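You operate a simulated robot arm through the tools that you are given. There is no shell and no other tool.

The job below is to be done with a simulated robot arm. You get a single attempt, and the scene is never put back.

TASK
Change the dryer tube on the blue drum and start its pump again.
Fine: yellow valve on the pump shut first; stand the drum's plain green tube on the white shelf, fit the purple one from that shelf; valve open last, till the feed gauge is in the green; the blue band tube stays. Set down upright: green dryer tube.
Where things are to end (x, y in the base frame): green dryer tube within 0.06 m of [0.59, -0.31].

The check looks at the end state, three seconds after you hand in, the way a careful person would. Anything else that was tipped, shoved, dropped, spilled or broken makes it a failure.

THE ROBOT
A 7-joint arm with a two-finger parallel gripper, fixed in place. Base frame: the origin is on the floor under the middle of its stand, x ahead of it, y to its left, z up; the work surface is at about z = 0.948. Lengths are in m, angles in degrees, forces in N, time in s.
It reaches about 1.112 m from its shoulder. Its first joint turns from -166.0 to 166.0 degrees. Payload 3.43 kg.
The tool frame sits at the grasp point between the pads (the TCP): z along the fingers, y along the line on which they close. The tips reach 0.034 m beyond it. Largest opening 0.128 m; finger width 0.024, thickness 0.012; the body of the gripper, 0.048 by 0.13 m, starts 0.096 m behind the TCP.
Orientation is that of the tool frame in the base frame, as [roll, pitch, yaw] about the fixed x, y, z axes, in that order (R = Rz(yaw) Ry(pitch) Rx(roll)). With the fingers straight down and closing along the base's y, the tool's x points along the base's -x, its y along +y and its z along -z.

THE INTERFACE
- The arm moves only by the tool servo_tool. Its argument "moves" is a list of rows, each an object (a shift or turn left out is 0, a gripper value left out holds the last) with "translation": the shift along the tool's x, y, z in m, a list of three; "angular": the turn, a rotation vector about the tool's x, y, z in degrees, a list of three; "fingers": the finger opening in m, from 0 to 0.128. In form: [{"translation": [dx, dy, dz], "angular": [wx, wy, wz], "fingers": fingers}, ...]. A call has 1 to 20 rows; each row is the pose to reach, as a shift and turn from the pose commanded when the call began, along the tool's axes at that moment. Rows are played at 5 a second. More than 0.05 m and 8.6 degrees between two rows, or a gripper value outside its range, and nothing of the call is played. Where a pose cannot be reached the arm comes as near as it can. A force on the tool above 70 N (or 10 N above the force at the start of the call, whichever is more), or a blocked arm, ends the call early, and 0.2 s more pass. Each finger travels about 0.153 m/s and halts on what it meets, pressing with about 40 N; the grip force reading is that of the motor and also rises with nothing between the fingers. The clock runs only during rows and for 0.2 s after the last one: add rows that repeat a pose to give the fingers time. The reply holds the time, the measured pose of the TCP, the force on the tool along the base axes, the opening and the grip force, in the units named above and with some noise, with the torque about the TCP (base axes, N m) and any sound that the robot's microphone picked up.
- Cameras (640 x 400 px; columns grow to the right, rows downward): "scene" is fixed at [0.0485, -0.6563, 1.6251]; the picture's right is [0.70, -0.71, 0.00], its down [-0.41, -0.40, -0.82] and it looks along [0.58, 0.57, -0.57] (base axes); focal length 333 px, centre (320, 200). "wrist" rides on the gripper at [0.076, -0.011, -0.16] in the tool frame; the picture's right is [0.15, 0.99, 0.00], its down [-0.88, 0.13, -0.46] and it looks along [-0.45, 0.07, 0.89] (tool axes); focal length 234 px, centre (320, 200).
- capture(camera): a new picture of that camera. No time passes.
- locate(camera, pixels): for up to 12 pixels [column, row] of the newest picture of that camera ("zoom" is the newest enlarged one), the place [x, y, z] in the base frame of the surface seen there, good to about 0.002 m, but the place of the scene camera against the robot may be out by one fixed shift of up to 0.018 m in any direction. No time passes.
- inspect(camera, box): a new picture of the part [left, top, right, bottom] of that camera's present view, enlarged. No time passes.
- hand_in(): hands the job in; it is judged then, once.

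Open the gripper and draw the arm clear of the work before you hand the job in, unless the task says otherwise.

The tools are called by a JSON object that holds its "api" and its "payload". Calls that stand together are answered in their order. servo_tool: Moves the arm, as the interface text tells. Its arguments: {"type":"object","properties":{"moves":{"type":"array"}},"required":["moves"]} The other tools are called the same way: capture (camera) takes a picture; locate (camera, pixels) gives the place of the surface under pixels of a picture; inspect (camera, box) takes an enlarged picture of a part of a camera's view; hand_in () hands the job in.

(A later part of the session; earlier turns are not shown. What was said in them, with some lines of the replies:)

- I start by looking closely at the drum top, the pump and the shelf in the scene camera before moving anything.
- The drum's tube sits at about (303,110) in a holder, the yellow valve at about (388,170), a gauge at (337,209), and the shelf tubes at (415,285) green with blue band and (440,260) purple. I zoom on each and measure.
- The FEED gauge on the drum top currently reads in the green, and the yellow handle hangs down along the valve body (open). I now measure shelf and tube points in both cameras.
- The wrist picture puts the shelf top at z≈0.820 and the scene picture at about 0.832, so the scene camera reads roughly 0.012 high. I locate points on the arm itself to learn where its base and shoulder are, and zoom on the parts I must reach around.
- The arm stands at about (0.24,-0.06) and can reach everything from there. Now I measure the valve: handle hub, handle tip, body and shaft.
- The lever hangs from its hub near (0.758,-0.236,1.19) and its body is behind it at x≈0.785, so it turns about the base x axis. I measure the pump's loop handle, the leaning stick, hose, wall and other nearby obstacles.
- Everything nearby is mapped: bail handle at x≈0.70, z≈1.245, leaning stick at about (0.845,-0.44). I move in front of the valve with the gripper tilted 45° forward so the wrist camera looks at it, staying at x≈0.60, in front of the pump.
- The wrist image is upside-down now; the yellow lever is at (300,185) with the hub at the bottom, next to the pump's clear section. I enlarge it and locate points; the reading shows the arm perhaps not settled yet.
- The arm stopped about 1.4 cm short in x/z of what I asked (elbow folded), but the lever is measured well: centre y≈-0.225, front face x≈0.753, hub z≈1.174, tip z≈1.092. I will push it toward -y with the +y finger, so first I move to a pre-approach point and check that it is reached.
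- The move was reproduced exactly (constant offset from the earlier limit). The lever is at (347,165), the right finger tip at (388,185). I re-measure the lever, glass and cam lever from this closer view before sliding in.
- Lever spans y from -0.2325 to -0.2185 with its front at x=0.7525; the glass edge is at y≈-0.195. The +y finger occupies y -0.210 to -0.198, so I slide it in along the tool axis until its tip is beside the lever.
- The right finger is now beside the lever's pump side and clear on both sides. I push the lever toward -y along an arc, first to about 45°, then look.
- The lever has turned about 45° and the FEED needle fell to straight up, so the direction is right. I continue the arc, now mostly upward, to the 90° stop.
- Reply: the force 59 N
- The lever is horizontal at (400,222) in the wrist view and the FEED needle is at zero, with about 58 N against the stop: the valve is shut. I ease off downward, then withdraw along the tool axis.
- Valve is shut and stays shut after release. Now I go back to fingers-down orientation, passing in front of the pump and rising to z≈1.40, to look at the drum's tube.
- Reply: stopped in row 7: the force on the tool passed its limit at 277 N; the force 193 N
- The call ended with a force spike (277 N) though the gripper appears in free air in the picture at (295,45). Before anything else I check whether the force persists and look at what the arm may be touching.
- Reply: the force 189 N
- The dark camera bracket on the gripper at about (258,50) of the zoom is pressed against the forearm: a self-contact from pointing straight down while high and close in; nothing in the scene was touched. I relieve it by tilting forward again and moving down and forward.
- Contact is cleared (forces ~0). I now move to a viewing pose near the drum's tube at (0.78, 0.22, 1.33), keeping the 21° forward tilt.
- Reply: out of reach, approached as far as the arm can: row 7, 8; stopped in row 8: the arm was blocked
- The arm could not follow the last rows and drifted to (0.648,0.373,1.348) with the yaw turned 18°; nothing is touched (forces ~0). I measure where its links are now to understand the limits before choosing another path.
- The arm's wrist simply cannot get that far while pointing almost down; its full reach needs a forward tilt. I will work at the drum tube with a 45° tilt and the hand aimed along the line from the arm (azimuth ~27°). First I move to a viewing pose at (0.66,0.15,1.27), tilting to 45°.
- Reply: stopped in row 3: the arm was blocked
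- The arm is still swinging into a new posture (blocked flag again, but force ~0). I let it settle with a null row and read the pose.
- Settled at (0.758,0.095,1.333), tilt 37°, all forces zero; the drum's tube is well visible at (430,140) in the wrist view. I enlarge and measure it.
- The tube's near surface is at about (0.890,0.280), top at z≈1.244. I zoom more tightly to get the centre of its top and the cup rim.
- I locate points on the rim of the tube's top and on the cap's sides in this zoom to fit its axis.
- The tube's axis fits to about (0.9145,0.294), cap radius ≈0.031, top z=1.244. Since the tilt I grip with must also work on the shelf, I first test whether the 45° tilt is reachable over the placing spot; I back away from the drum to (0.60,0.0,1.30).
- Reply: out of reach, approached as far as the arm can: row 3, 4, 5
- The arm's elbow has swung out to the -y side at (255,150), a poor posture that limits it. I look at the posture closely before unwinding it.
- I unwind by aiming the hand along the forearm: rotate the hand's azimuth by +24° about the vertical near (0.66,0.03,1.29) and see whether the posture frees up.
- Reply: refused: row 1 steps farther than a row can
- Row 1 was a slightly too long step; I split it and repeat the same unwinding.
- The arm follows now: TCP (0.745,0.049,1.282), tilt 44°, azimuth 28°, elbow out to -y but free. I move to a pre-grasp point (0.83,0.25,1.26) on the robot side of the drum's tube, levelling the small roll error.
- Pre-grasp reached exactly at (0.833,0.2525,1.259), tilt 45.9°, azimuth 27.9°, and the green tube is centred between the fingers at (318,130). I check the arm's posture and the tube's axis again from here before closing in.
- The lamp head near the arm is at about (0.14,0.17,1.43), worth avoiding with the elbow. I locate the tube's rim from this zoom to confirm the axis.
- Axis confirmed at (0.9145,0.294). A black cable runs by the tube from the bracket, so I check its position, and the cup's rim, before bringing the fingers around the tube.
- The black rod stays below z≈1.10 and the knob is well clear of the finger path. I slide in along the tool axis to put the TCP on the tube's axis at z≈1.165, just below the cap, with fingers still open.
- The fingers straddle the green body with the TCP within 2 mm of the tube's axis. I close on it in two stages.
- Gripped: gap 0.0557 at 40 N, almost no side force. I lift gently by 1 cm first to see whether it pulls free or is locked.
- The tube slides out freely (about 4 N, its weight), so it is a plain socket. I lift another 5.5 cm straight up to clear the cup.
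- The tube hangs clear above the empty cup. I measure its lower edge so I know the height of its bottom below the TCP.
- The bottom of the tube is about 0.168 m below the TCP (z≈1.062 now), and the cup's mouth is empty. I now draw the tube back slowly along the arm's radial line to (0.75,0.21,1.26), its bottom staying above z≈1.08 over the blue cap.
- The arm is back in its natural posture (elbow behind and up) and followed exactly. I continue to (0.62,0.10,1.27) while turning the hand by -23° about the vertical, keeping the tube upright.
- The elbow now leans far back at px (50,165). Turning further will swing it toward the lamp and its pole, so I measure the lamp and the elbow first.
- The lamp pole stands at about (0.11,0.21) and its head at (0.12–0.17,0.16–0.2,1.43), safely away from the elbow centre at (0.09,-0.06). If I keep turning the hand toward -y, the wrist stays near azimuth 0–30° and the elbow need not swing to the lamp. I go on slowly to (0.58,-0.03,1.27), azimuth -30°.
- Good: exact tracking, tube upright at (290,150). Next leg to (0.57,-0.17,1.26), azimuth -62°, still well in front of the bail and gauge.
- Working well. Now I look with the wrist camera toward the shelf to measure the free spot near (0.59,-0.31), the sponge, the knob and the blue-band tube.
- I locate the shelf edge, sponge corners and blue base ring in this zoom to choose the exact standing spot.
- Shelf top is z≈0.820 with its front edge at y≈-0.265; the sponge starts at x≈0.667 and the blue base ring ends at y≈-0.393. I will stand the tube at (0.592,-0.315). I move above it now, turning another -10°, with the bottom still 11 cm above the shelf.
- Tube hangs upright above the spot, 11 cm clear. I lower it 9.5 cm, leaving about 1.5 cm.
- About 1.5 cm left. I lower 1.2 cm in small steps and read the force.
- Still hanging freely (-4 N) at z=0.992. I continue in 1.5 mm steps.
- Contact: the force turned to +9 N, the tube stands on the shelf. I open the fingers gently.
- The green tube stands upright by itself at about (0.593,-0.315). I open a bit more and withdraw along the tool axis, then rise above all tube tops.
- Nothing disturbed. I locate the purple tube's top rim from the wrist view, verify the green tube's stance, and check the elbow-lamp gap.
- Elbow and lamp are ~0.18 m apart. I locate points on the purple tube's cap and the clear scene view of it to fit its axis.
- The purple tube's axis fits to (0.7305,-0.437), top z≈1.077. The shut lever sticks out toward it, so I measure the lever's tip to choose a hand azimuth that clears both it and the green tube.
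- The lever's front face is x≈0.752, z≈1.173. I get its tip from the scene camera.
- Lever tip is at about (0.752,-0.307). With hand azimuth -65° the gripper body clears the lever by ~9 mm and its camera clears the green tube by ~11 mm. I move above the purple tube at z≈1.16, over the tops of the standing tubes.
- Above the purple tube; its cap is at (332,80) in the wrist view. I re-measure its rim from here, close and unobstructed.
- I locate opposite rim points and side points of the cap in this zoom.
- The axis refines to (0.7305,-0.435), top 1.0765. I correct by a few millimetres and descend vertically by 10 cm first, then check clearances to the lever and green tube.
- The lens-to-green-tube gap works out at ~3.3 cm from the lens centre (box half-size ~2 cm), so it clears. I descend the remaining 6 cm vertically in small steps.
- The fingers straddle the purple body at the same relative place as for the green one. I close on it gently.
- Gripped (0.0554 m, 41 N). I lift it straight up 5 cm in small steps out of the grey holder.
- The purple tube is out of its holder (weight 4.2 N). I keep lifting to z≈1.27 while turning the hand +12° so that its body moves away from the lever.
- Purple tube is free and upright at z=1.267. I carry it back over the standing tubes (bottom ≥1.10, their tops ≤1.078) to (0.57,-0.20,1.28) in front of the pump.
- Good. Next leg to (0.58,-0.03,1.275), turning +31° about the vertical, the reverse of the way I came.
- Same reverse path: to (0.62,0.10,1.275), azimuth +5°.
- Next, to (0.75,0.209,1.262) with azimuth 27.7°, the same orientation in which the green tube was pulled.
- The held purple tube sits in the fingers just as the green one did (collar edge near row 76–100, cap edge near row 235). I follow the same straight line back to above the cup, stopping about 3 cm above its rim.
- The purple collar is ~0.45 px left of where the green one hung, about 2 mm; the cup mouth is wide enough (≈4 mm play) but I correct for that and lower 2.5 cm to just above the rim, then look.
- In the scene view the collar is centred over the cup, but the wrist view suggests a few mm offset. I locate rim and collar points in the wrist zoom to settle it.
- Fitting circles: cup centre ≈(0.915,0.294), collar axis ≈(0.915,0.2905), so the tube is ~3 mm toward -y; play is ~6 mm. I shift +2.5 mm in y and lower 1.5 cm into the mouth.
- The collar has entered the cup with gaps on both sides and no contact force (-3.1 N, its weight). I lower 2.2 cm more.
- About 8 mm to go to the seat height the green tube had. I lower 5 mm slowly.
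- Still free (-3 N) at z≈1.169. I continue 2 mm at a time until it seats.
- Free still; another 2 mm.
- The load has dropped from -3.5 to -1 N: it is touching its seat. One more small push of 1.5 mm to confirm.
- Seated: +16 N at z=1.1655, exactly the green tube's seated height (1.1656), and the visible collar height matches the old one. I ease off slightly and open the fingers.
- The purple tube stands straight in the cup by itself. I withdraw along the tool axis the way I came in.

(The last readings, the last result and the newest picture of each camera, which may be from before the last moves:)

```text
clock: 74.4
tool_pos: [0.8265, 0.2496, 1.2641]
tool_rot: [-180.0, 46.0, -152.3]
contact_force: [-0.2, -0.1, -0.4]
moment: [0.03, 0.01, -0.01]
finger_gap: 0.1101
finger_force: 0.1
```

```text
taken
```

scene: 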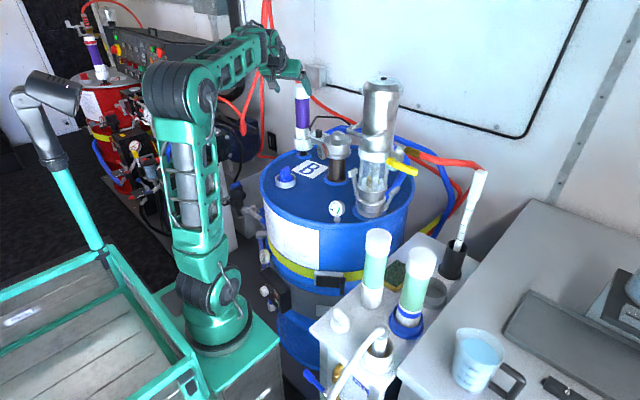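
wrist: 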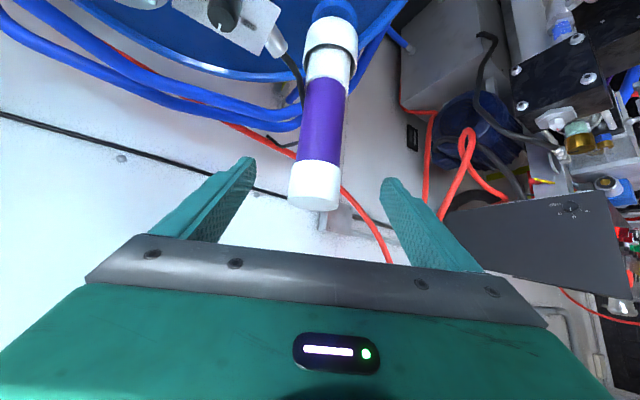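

The purple tube stands in the drum's cup. Now the valve: I retreat along the known path to (0.62,0.10,1.27), closing the empty fingers on the way so that I can push the lever with them.

{"api": "servo_tool", "payload": {"moves": [{"translation": [0.0278, 0.0003, -0.033]}, {"translation": [0.0556, 0.0005, -0.066]}, {"translation": [0.0749, -0.0057, -0.0859], "angular": [2.72, 0, 2.63], "fingers": 0.06}, {"translation": [0.0941, -0.0118, -0.1059], "angular": [5.44, 0, 5.26], "fingers": 0.02}, {"translation": [0.1134, -0.018, -0.1258], "angular": [8.17, 0, 7.89], "fingers": 0.0}, {"translation": [0.1326, -0.0242, -0.1457], "angular": [10.89, 0, 10.51]}, {"translation": [0.1519, -0.0303, -0.1657], "angular": [13.61, 0, 13.14]}, {"translation": [0.1711, -0.0365, -0.1856], "angular": [16.33, 0, 15.77]}, {"translation": [0.1711, -0.0365, -0.1856], "angular": [16.33, 0, 15.77]}]}}

{"api": "capture", "payload": {"camera": "scene"}}

{"api": "inspect", "payload": {"camera": "scene", "box": [270, 60, 350, 170]}}

```text
clock: 76.4
tool_pos: [0.6202, 0.0994, 1.2674]
tool_rot: [179.9, 46.0, -175.1]
contact_force: [0.4, -0.4, -0.1]
moment: [-0.02, -0.01, -0.03]
finger_gap: 0.0
finger_force: 33.0
```

```text
taken
```

scene: 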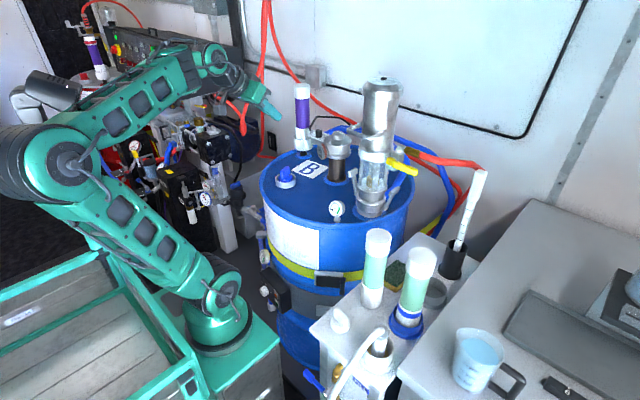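

```text
3.64 times, centred on (310, 115) of scene
```

zoom: 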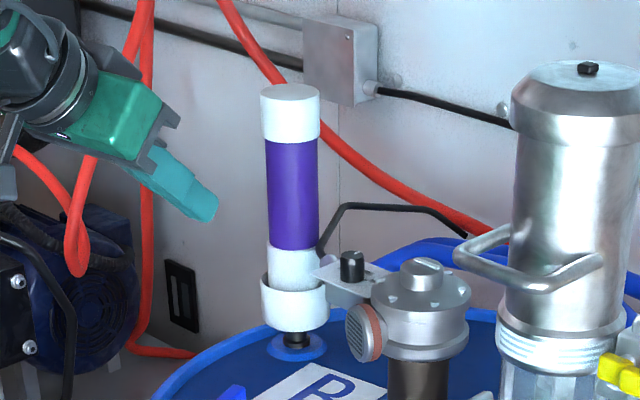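

The purple tube is upright and seated. I move on toward the valve: to (0.63,-0.10,1.29), azimuth 0°.

{"api": "servo_tool", "payload": {"moves": [{"translation": [-0.0019, -0.0333, -0.0035], "angular": [0.59, 0, 0.57]}, {"translation": [-0.0037, -0.0665, -0.007], "angular": [1.17, 0, 1.13]}, {"translation": [-0.0056, -0.0998, -0.0105], "angular": [1.76, 0, 1.7]}, {"translation": [-0.0075, -0.133, -0.0139], "angular": [2.35, 0, 2.27]}, {"translation": [-0.0093, -0.1663, -0.0174], "angular": [2.93, 0, 2.83]}, {"translation": [-0.0112, -0.1995, -0.0209], "angular": [3.52, 0, 3.4]}, {"translation": [-0.0112, -0.1995, -0.0209], "angular": [3.52, 0, 3.4]}]}}

{"api": "capture", "payload": {"camera": "scene"}}

```text
clock: 78.0
tool_pos: [0.6262, -0.1013, 1.2862]
tool_rot: [179.9, 46.0, -179.9]
contact_force: [-0.3, 0.4, -0.6]
moment: [-0.01, -0.01, 0.01]
finger_gap: 0.0
finger_force: 32.7
```

```text
taken
```

scene: 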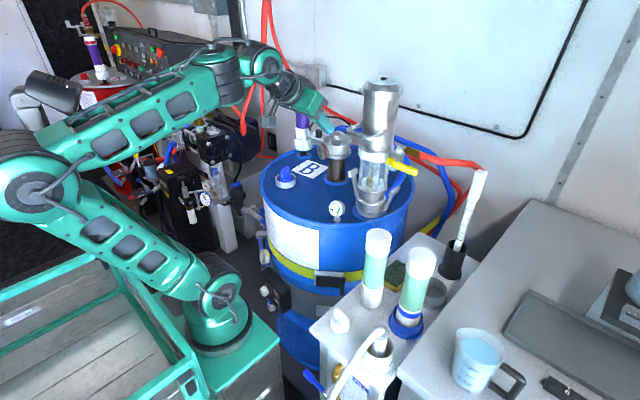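

The forearm now passes near the lamp in the image, so I check the actual distance before the next leg.

{"api": "locate", "payload": {"camera": "scene", "pixels": [[50, 88], [75, 95], [60, 128], [85, 115], [45, 140], [110, 105], [30, 95], [140, 90]]}}

{"api": "inspect", "payload": {"camera": "scene", "box": [0, 50, 160, 250]}}

```text
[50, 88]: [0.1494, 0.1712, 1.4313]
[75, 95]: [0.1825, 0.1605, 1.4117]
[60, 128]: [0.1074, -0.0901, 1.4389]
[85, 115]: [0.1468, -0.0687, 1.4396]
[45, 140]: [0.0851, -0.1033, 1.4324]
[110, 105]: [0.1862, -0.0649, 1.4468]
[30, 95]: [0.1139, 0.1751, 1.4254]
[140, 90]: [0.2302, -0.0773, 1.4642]
```

```text
2.00 times, centred on (80, 150) of scene
```

zoom: 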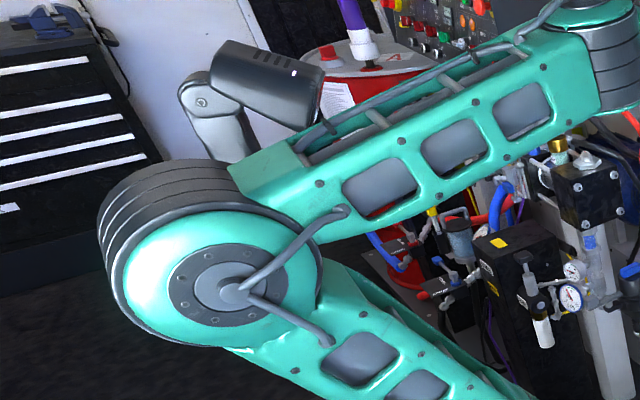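

There is over 10 cm between forearm and lamp. I move on to (0.67,-0.2855,1.285), in front of and above the shut lever.

{"api": "servo_tool", "payload": {"moves": [{"translation": [-0.005, -0.0307, 0.0054]}, {"translation": [-0.0099, -0.0614, 0.0107]}, {"translation": [-0.0149, -0.0921, 0.0161]}, {"translation": [-0.0198, -0.1228, 0.0215]}, {"translation": [-0.0248, -0.1535, 0.0268]}, {"translation": [-0.0297, -0.1842, 0.0322]}, {"translation": [-0.0297, -0.1842, 0.0322]}]}}

{"api": "capture", "payload": {"camera": "scene"}}

{"api": "capture", "payload": {"camera": "wrist"}}

```text
clock: 79.6
tool_pos: [0.6731, -0.2877, 1.2899]
tool_rot: [180.0, 46.1, -179.9]
contact_force: [0.2, 0.4, -0.5]
moment: [0.01, -0.03, 0.01]
finger_gap: 0.0001
finger_force: 32.4
```

```text
taken
```

scene: 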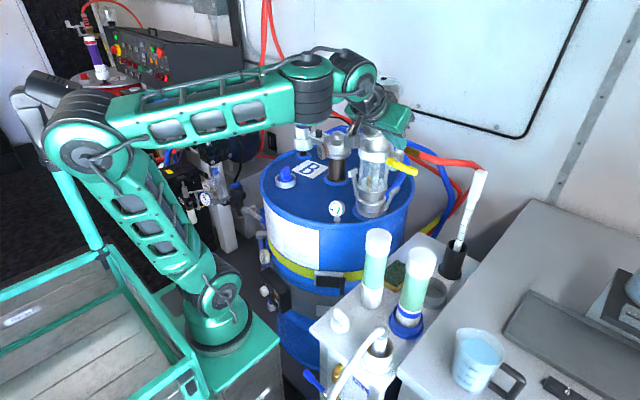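

```text
taken
```

wrist: 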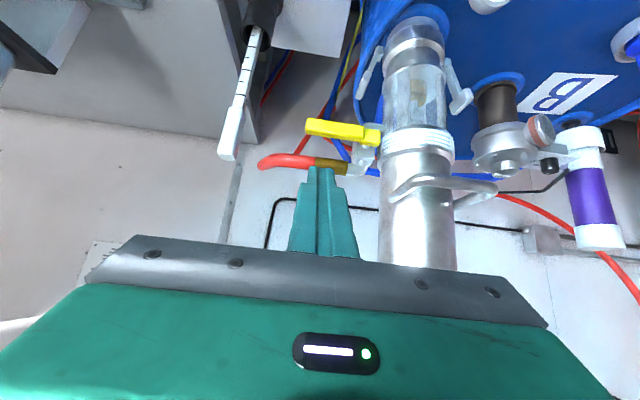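

The closed fingers at (322,200) are above and in front of the lever at (340,130). I measure the lever again from here.

{"api": "locate", "payload": {"camera": "wrist", "pixels": [[308, 126], [315, 121], [315, 132], [330, 125], [330, 136], [345, 131], [360, 133], [373, 137], [310, 122], [309, 131], [330, 165], [300, 162]]}}

{"api": "inspect", "payload": {"camera": "wrist", "box": [250, 90, 410, 230]}}

```text
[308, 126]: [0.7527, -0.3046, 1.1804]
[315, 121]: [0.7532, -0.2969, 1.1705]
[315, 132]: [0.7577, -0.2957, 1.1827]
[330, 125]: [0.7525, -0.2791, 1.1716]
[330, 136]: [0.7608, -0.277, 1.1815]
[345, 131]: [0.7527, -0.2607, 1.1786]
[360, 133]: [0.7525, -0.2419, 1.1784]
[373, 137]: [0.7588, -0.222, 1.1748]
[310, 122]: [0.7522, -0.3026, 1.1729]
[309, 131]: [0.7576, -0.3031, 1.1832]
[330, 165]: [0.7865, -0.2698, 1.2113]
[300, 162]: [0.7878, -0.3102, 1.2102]
```

```text
2.86 times, centred on (330, 160) of wrist
```

zoom: 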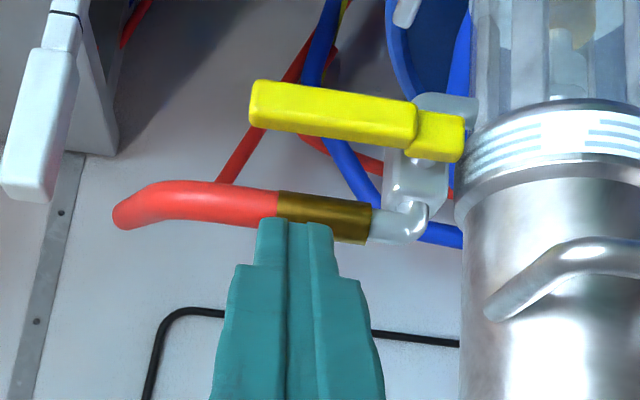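

Lever top is z≈1.183, tip y≈-0.305; the brass hose end behind it starts at x≈0.787. I bring the closed fingertips to just above the lever (tip x≈0.765), 2 cm clear of it.

{"api": "servo_tool", "payload": {"moves": [{"translation": [-0.0025, 0.0007, 0.029]}, {"translation": [-0.005, 0.0015, 0.058]}, {"translation": [-0.0065, 0.002, 0.075]}, {"translation": [-0.0075, 0.0022, 0.087]}, {"translation": [-0.0075, 0.0022, 0.087]}]}}

{"api": "capture", "payload": {"camera": "wrist"}}

{"api": "inspect", "payload": {"camera": "scene", "box": [350, 100, 450, 220]}}

```text
clock: 80.8
tool_pos: [0.7423, -0.2816, 1.2338]
tool_rot: [179.9, 46.0, -179.9]
contact_force: [-0.2, 0.6, -0.2]
moment: [-0.02, -0.01, -0.02]
finger_gap: 0.0
finger_force: 33.2
```

```text
taken
```

wrist: 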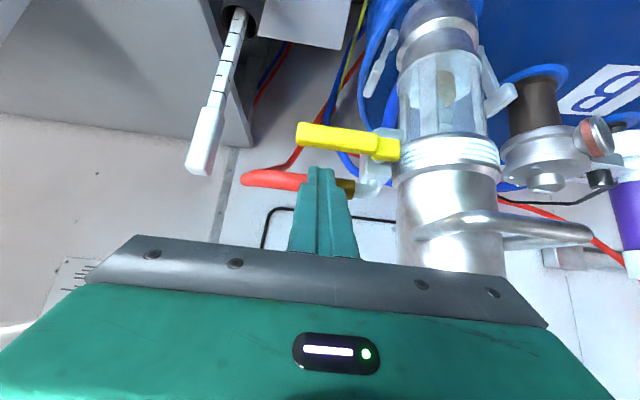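

```text
3.33 times, centred on (400, 160) of scene
```

zoom: 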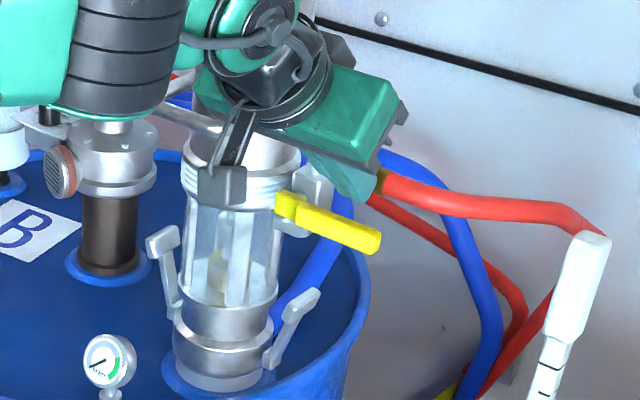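

Fingertips are poised above the lever. I push it down along its arc to about 45° first, then check the lever and gauge.

{"api": "servo_tool", "payload": {"moves": [{"translation": [0.0068, -0.002, 0.0065]}, {"translation": [0.0135, -0.0039, 0.013]}, {"translation": [0.0185, -0.0064, 0.0178]}, {"translation": [0.0234, -0.0088, 0.0226]}, {"translation": [0.0292, -0.0093, 0.0282]}, {"translation": [0.035, -0.0098, 0.0338]}, {"translation": [0.0412, -0.0078, 0.0397]}, {"translation": [0.0473, -0.0057, 0.0456]}]}}

{"api": "capture", "payload": {"camera": "wrist"}}

{"api": "inspect", "payload": {"camera": "scene", "box": [320, 195, 352, 220]}}

{"api": "inspect", "payload": {"camera": "scene", "box": [350, 100, 450, 220]}}

```text
clock: 82.6
tool_pos: [0.7418, -0.2869, 1.1682]
tool_rot: [180.0, 45.9, -179.9]
contact_force: [0.7, -0.4, 0.4]
moment: [0.03, 0.0, -0.03]
finger_gap: 0.0
finger_force: 32.9
```

```text
taken
```

wrist: 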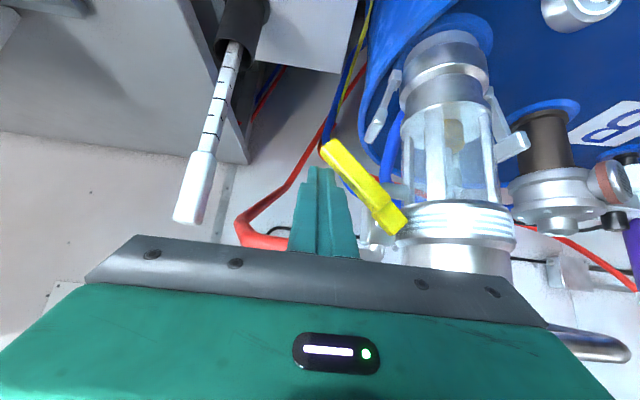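

```text
16.00 times, centred on (336, 208) of scene
```

zoom: 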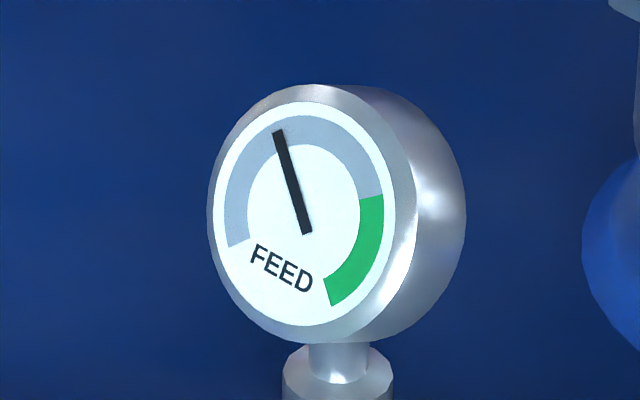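

```text
3.33 times, centred on (400, 160) of scene
```

zoom: 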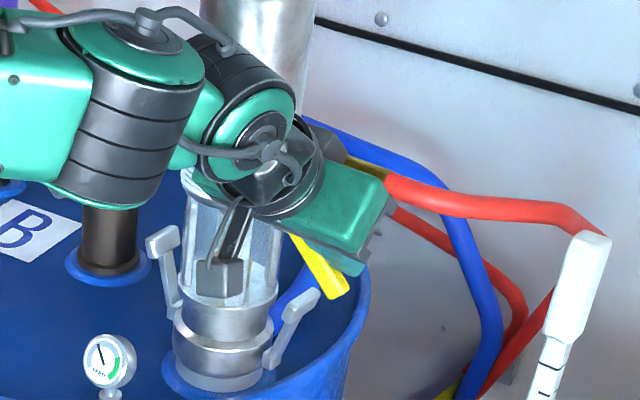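

The lever is at ~45° and the needle rises (near the top of the scale). I continue pushing toward the vertical position.

{"api": "servo_tool", "payload": {"moves": [{"translation": [0.0058, 0.0047, 0.0056]}, {"translation": [0.0115, 0.0094, 0.0111]}, {"translation": [0.0162, 0.0168, 0.0156]}, {"translation": [0.0209, 0.0241, 0.0201]}, {"translation": [0.0238, 0.0335, 0.0229]}, {"translation": [0.0258, 0.039, 0.0249]}]}}

{"api": "capture", "payload": {"camera": "wrist"}}

{"api": "inspect", "payload": {"camera": "scene", "box": [320, 195, 352, 220]}}

```text
clock: 84.0
tool_pos: [0.7415, -0.2496, 1.1338]
tool_rot: [179.9, 46.0, -180.0]
contact_force: [1.5, 0.3, 0.9]
moment: [-0.02, 0.01, 0.02]
finger_gap: 0.0
finger_force: 32.7
```

```text
taken
```

wrist: 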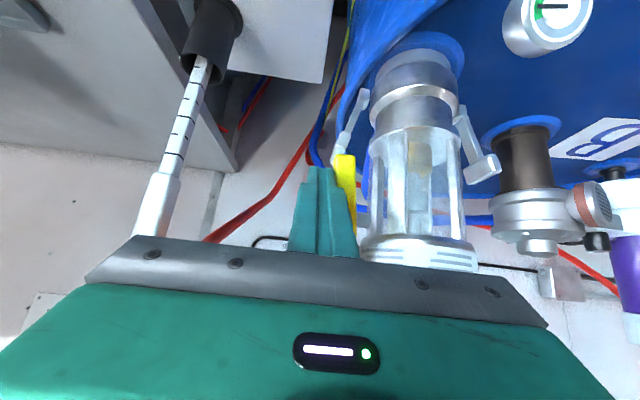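

```text
16.00 times, centred on (336, 208) of scene
```

zoom: 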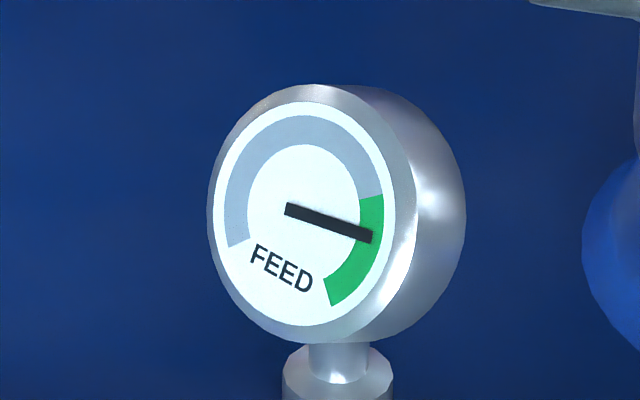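

The needle is in the green already; the lever is a few degrees short of vertical. I push the last few millimetres to bring it squarely into the green, as it was at the start.

{"api": "servo_tool", "payload": {"moves": [{"translation": [0.0003, 0.002, 0.0003]}, {"translation": [0.0006, 0.004, 0.0006]}, {"translation": [0.0006, 0.0055, 0.0006]}, {"translation": [0.0006, 0.0055, 0.0006]}]}}

{"api": "capture", "payload": {"camera": "wrist"}}

{"api": "inspect", "payload": {"camera": "scene", "box": [320, 195, 352, 220]}}

```text
clock: 85.0
tool_pos: [0.7426, -0.2436, 1.1326]
tool_rot: [179.9, 46.0, 179.9]
contact_force: [0.9, -0.8, 0.0]
moment: [-0.04, -0.03, -0.01]
finger_gap: 0.0001
finger_force: 32.9
```

```text
taken
```

wrist: 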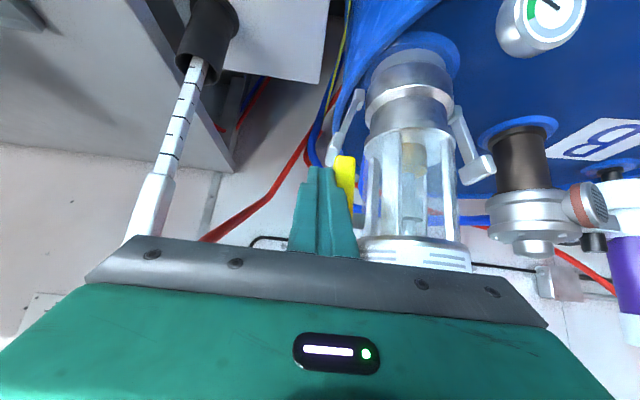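

```text
16.00 times, centred on (336, 208) of scene
```

zoom: 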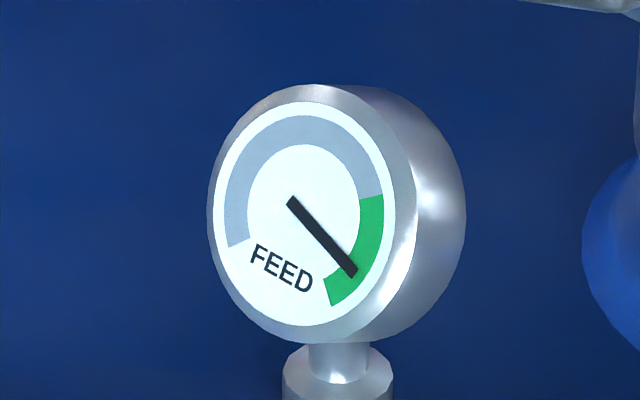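

The needle is now exactly where it was at the start, squarely in the green. I back off sideways from the lever and withdraw along the tool axis.

{"api": "servo_tool", "payload": {"moves": [{"translation": [0, -0.008, 0]}, {"translation": [0, -0.016, -0.01]}, {"translation": [0, -0.03, -0.04]}, {"translation": [0, -0.03, -0.08]}, {"translation": [0, -0.03, -0.12]}, {"translation": [0, -0.03, -0.15]}, {"translation": [0, -0.03, -0.15]}]}}

{"api": "capture", "payload": {"camera": "scene"}}

{"api": "capture", "payload": {"camera": "wrist"}}

{"api": "inspect", "payload": {"camera": "scene", "box": [320, 195, 352, 220]}}

```text
clock: 86.6
tool_pos: [0.6325, -0.2727, 1.2365]
tool_rot: [179.9, 46.0, -180.0]
contact_force: [0.7, -0.1, 0.0]
moment: [-0.01, -0.02, 0.03]
finger_gap: 0.0
finger_force: 33.0
```

```text
taken
```

scene: 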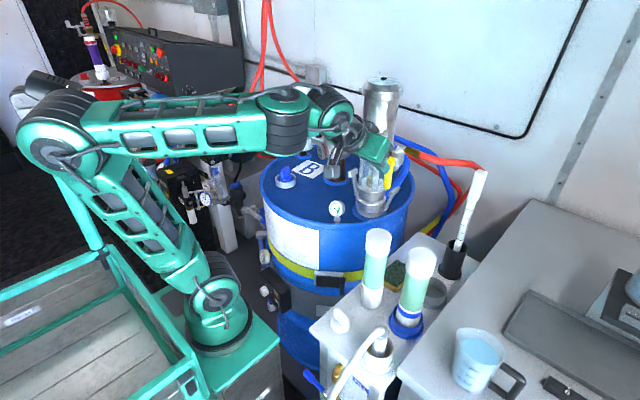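

```text
taken
```

wrist: 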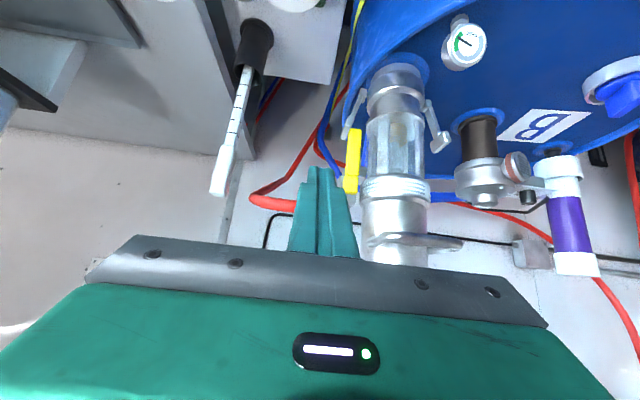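

```text
16.00 times, centred on (336, 208) of scene
```

zoom: 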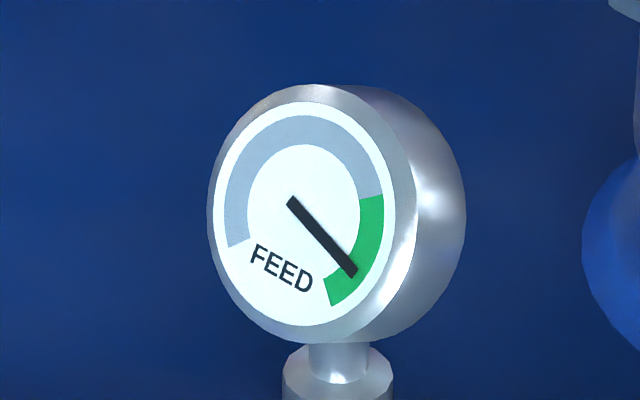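

Valve open and the gauge holds in the green. I take the arm back past the front of the pump to the clear area near its start position and open the gripper there.

{"api": "servo_tool", "payload": {"moves": [{"translation": [-0.0062, 0.0345, -0.0078]}, {"translation": [-0.0124, 0.0691, -0.0156]}, {"translation": [-0.0187, 0.1036, -0.0235]}, {"translation": [-0.0249, 0.1382, -0.0313]}, {"translation": [-0.0311, 0.1727, -0.0391]}, {"translation": [-0.0281, 0.2127, -0.0383]}, {"translation": [-0.025, 0.2527, -0.0375]}, {"translation": [-0.022, 0.2927, -0.0366], "fingers": 0.05}, {"translation": [-0.019, 0.3327, -0.0358], "fingers": 0.1}, {"translation": [-0.019, 0.3327, -0.0358], "fingers": 0.1}]}}

{"api": "capture", "payload": {"camera": "scene"}}

{"api": "capture", "payload": {"camera": "wrist"}}

```text
clock: 88.8
tool_pos: [0.6196, 0.059, 1.2752]
tool_rot: [179.9, 46.0, 180.0]
contact_force: [0.1, 0.7, 0.2]
moment: [-0.03, -0.01, 0.0]
finger_gap: 0.0998
finger_force: 0.0
```

```text
taken
```

scene: 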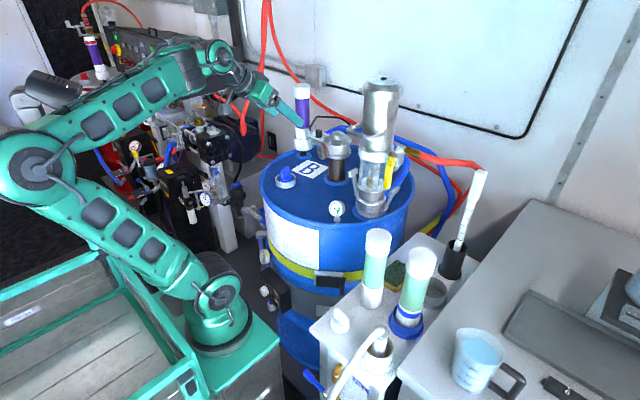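

```text
taken
```

wrist: 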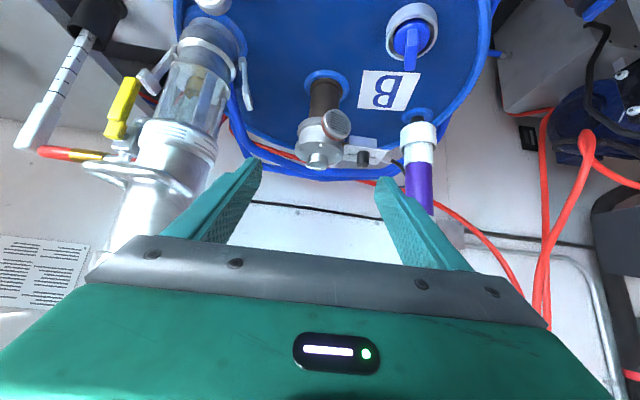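

The arm is clear with the gripper open. I check every work item once more: gauge and lever, the purple tube, the shelf tubes and neighbours, and the lamp.

{"api": "inspect", "payload": {"camera": "scene", "box": [320, 195, 352, 220]}}

{"api": "inspect", "payload": {"camera": "scene", "box": [320, 200, 500, 360]}}

{"api": "inspect", "payload": {"camera": "scene", "box": [260, 70, 430, 230]}}

{"api": "locate", "payload": {"camera": "scene", "pixels": [[378, 234], [303, 88], [421, 254], [480, 180], [50, 88], [337, 209]]}}

```text
16.00 times, centred on (336, 208) of scene
```

zoom: 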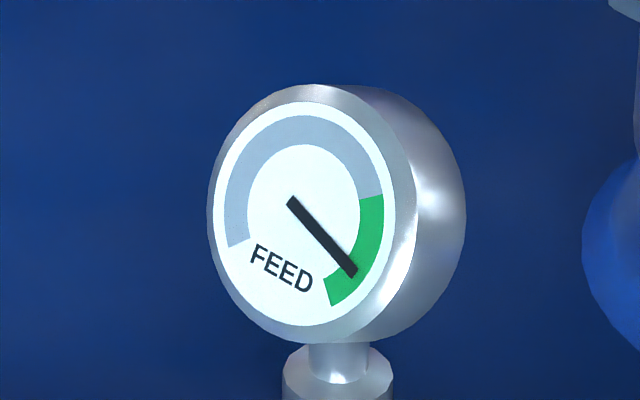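

```text
2.50 times, centred on (410, 280) of scene
```

zoom: 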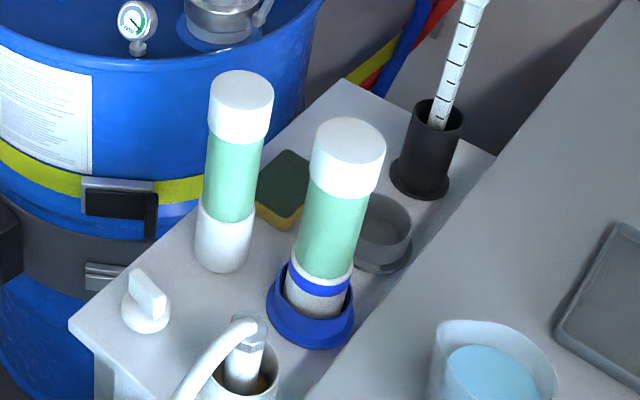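

```text
2.50 times, centred on (345, 150) of scene
```

zoom: 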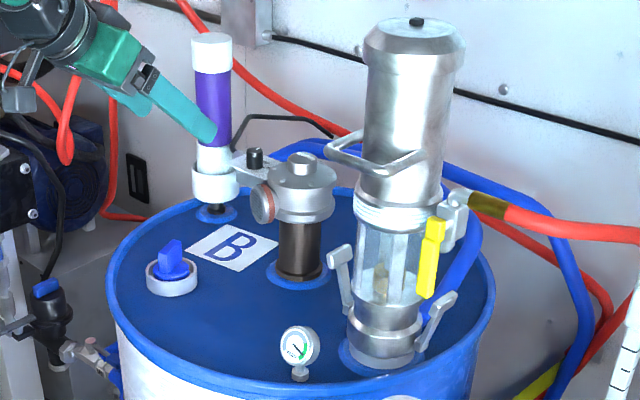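

```text
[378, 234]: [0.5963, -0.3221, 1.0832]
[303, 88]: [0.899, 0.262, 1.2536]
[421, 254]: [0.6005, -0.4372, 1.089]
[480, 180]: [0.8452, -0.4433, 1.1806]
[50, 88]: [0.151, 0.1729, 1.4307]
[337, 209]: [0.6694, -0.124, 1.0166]
```

Everything checks out:
- The FEED needle is in the green with the lever open.
- The purple tube is seated upright in the drum's cup.
- The green tube stands upright at about (0.595,-0.315).
- The blue-band tube, sponge, stick and lamp have not moved.

The arm is clear and the gripper is open, so I hand in.

{"api": "hand_in", "payload": {}}

```text
The job is handed in.
```

The dryer tube on the blue drum is changed and the pump is running again. I handed the job in, but I haven't seen the check's result.

- **Valve:** I shut the yellow valve first; the FEED gauge dropped to zero. I opened it again last. The needle is back in the green, where it was at the start.
- **Green tube:** it stands upright on the white shelf at about (0.595, -0.315), well inside the 0.06 m allowance around (0.59, -0.31).
- **Purple tube:** it is seated upright in the drum's cup, at the same height the green one had.
- **Blue band tube:** it stayed in its holder. In the last pictures the sponge, stick, lamp and the parts on the drum top look undisturbed.

During the first retreat from the valve, the gripper's camera bracket pressed against the arm's own forearm and the force spiked to 277 N. It did not touch anything in the scene, and I backed it off straight away. A little later the arm twice stopped short at the edge of its reach and swung into an awkward posture. It was carrying nothing then, touched nothing, and ran normally afterwards.
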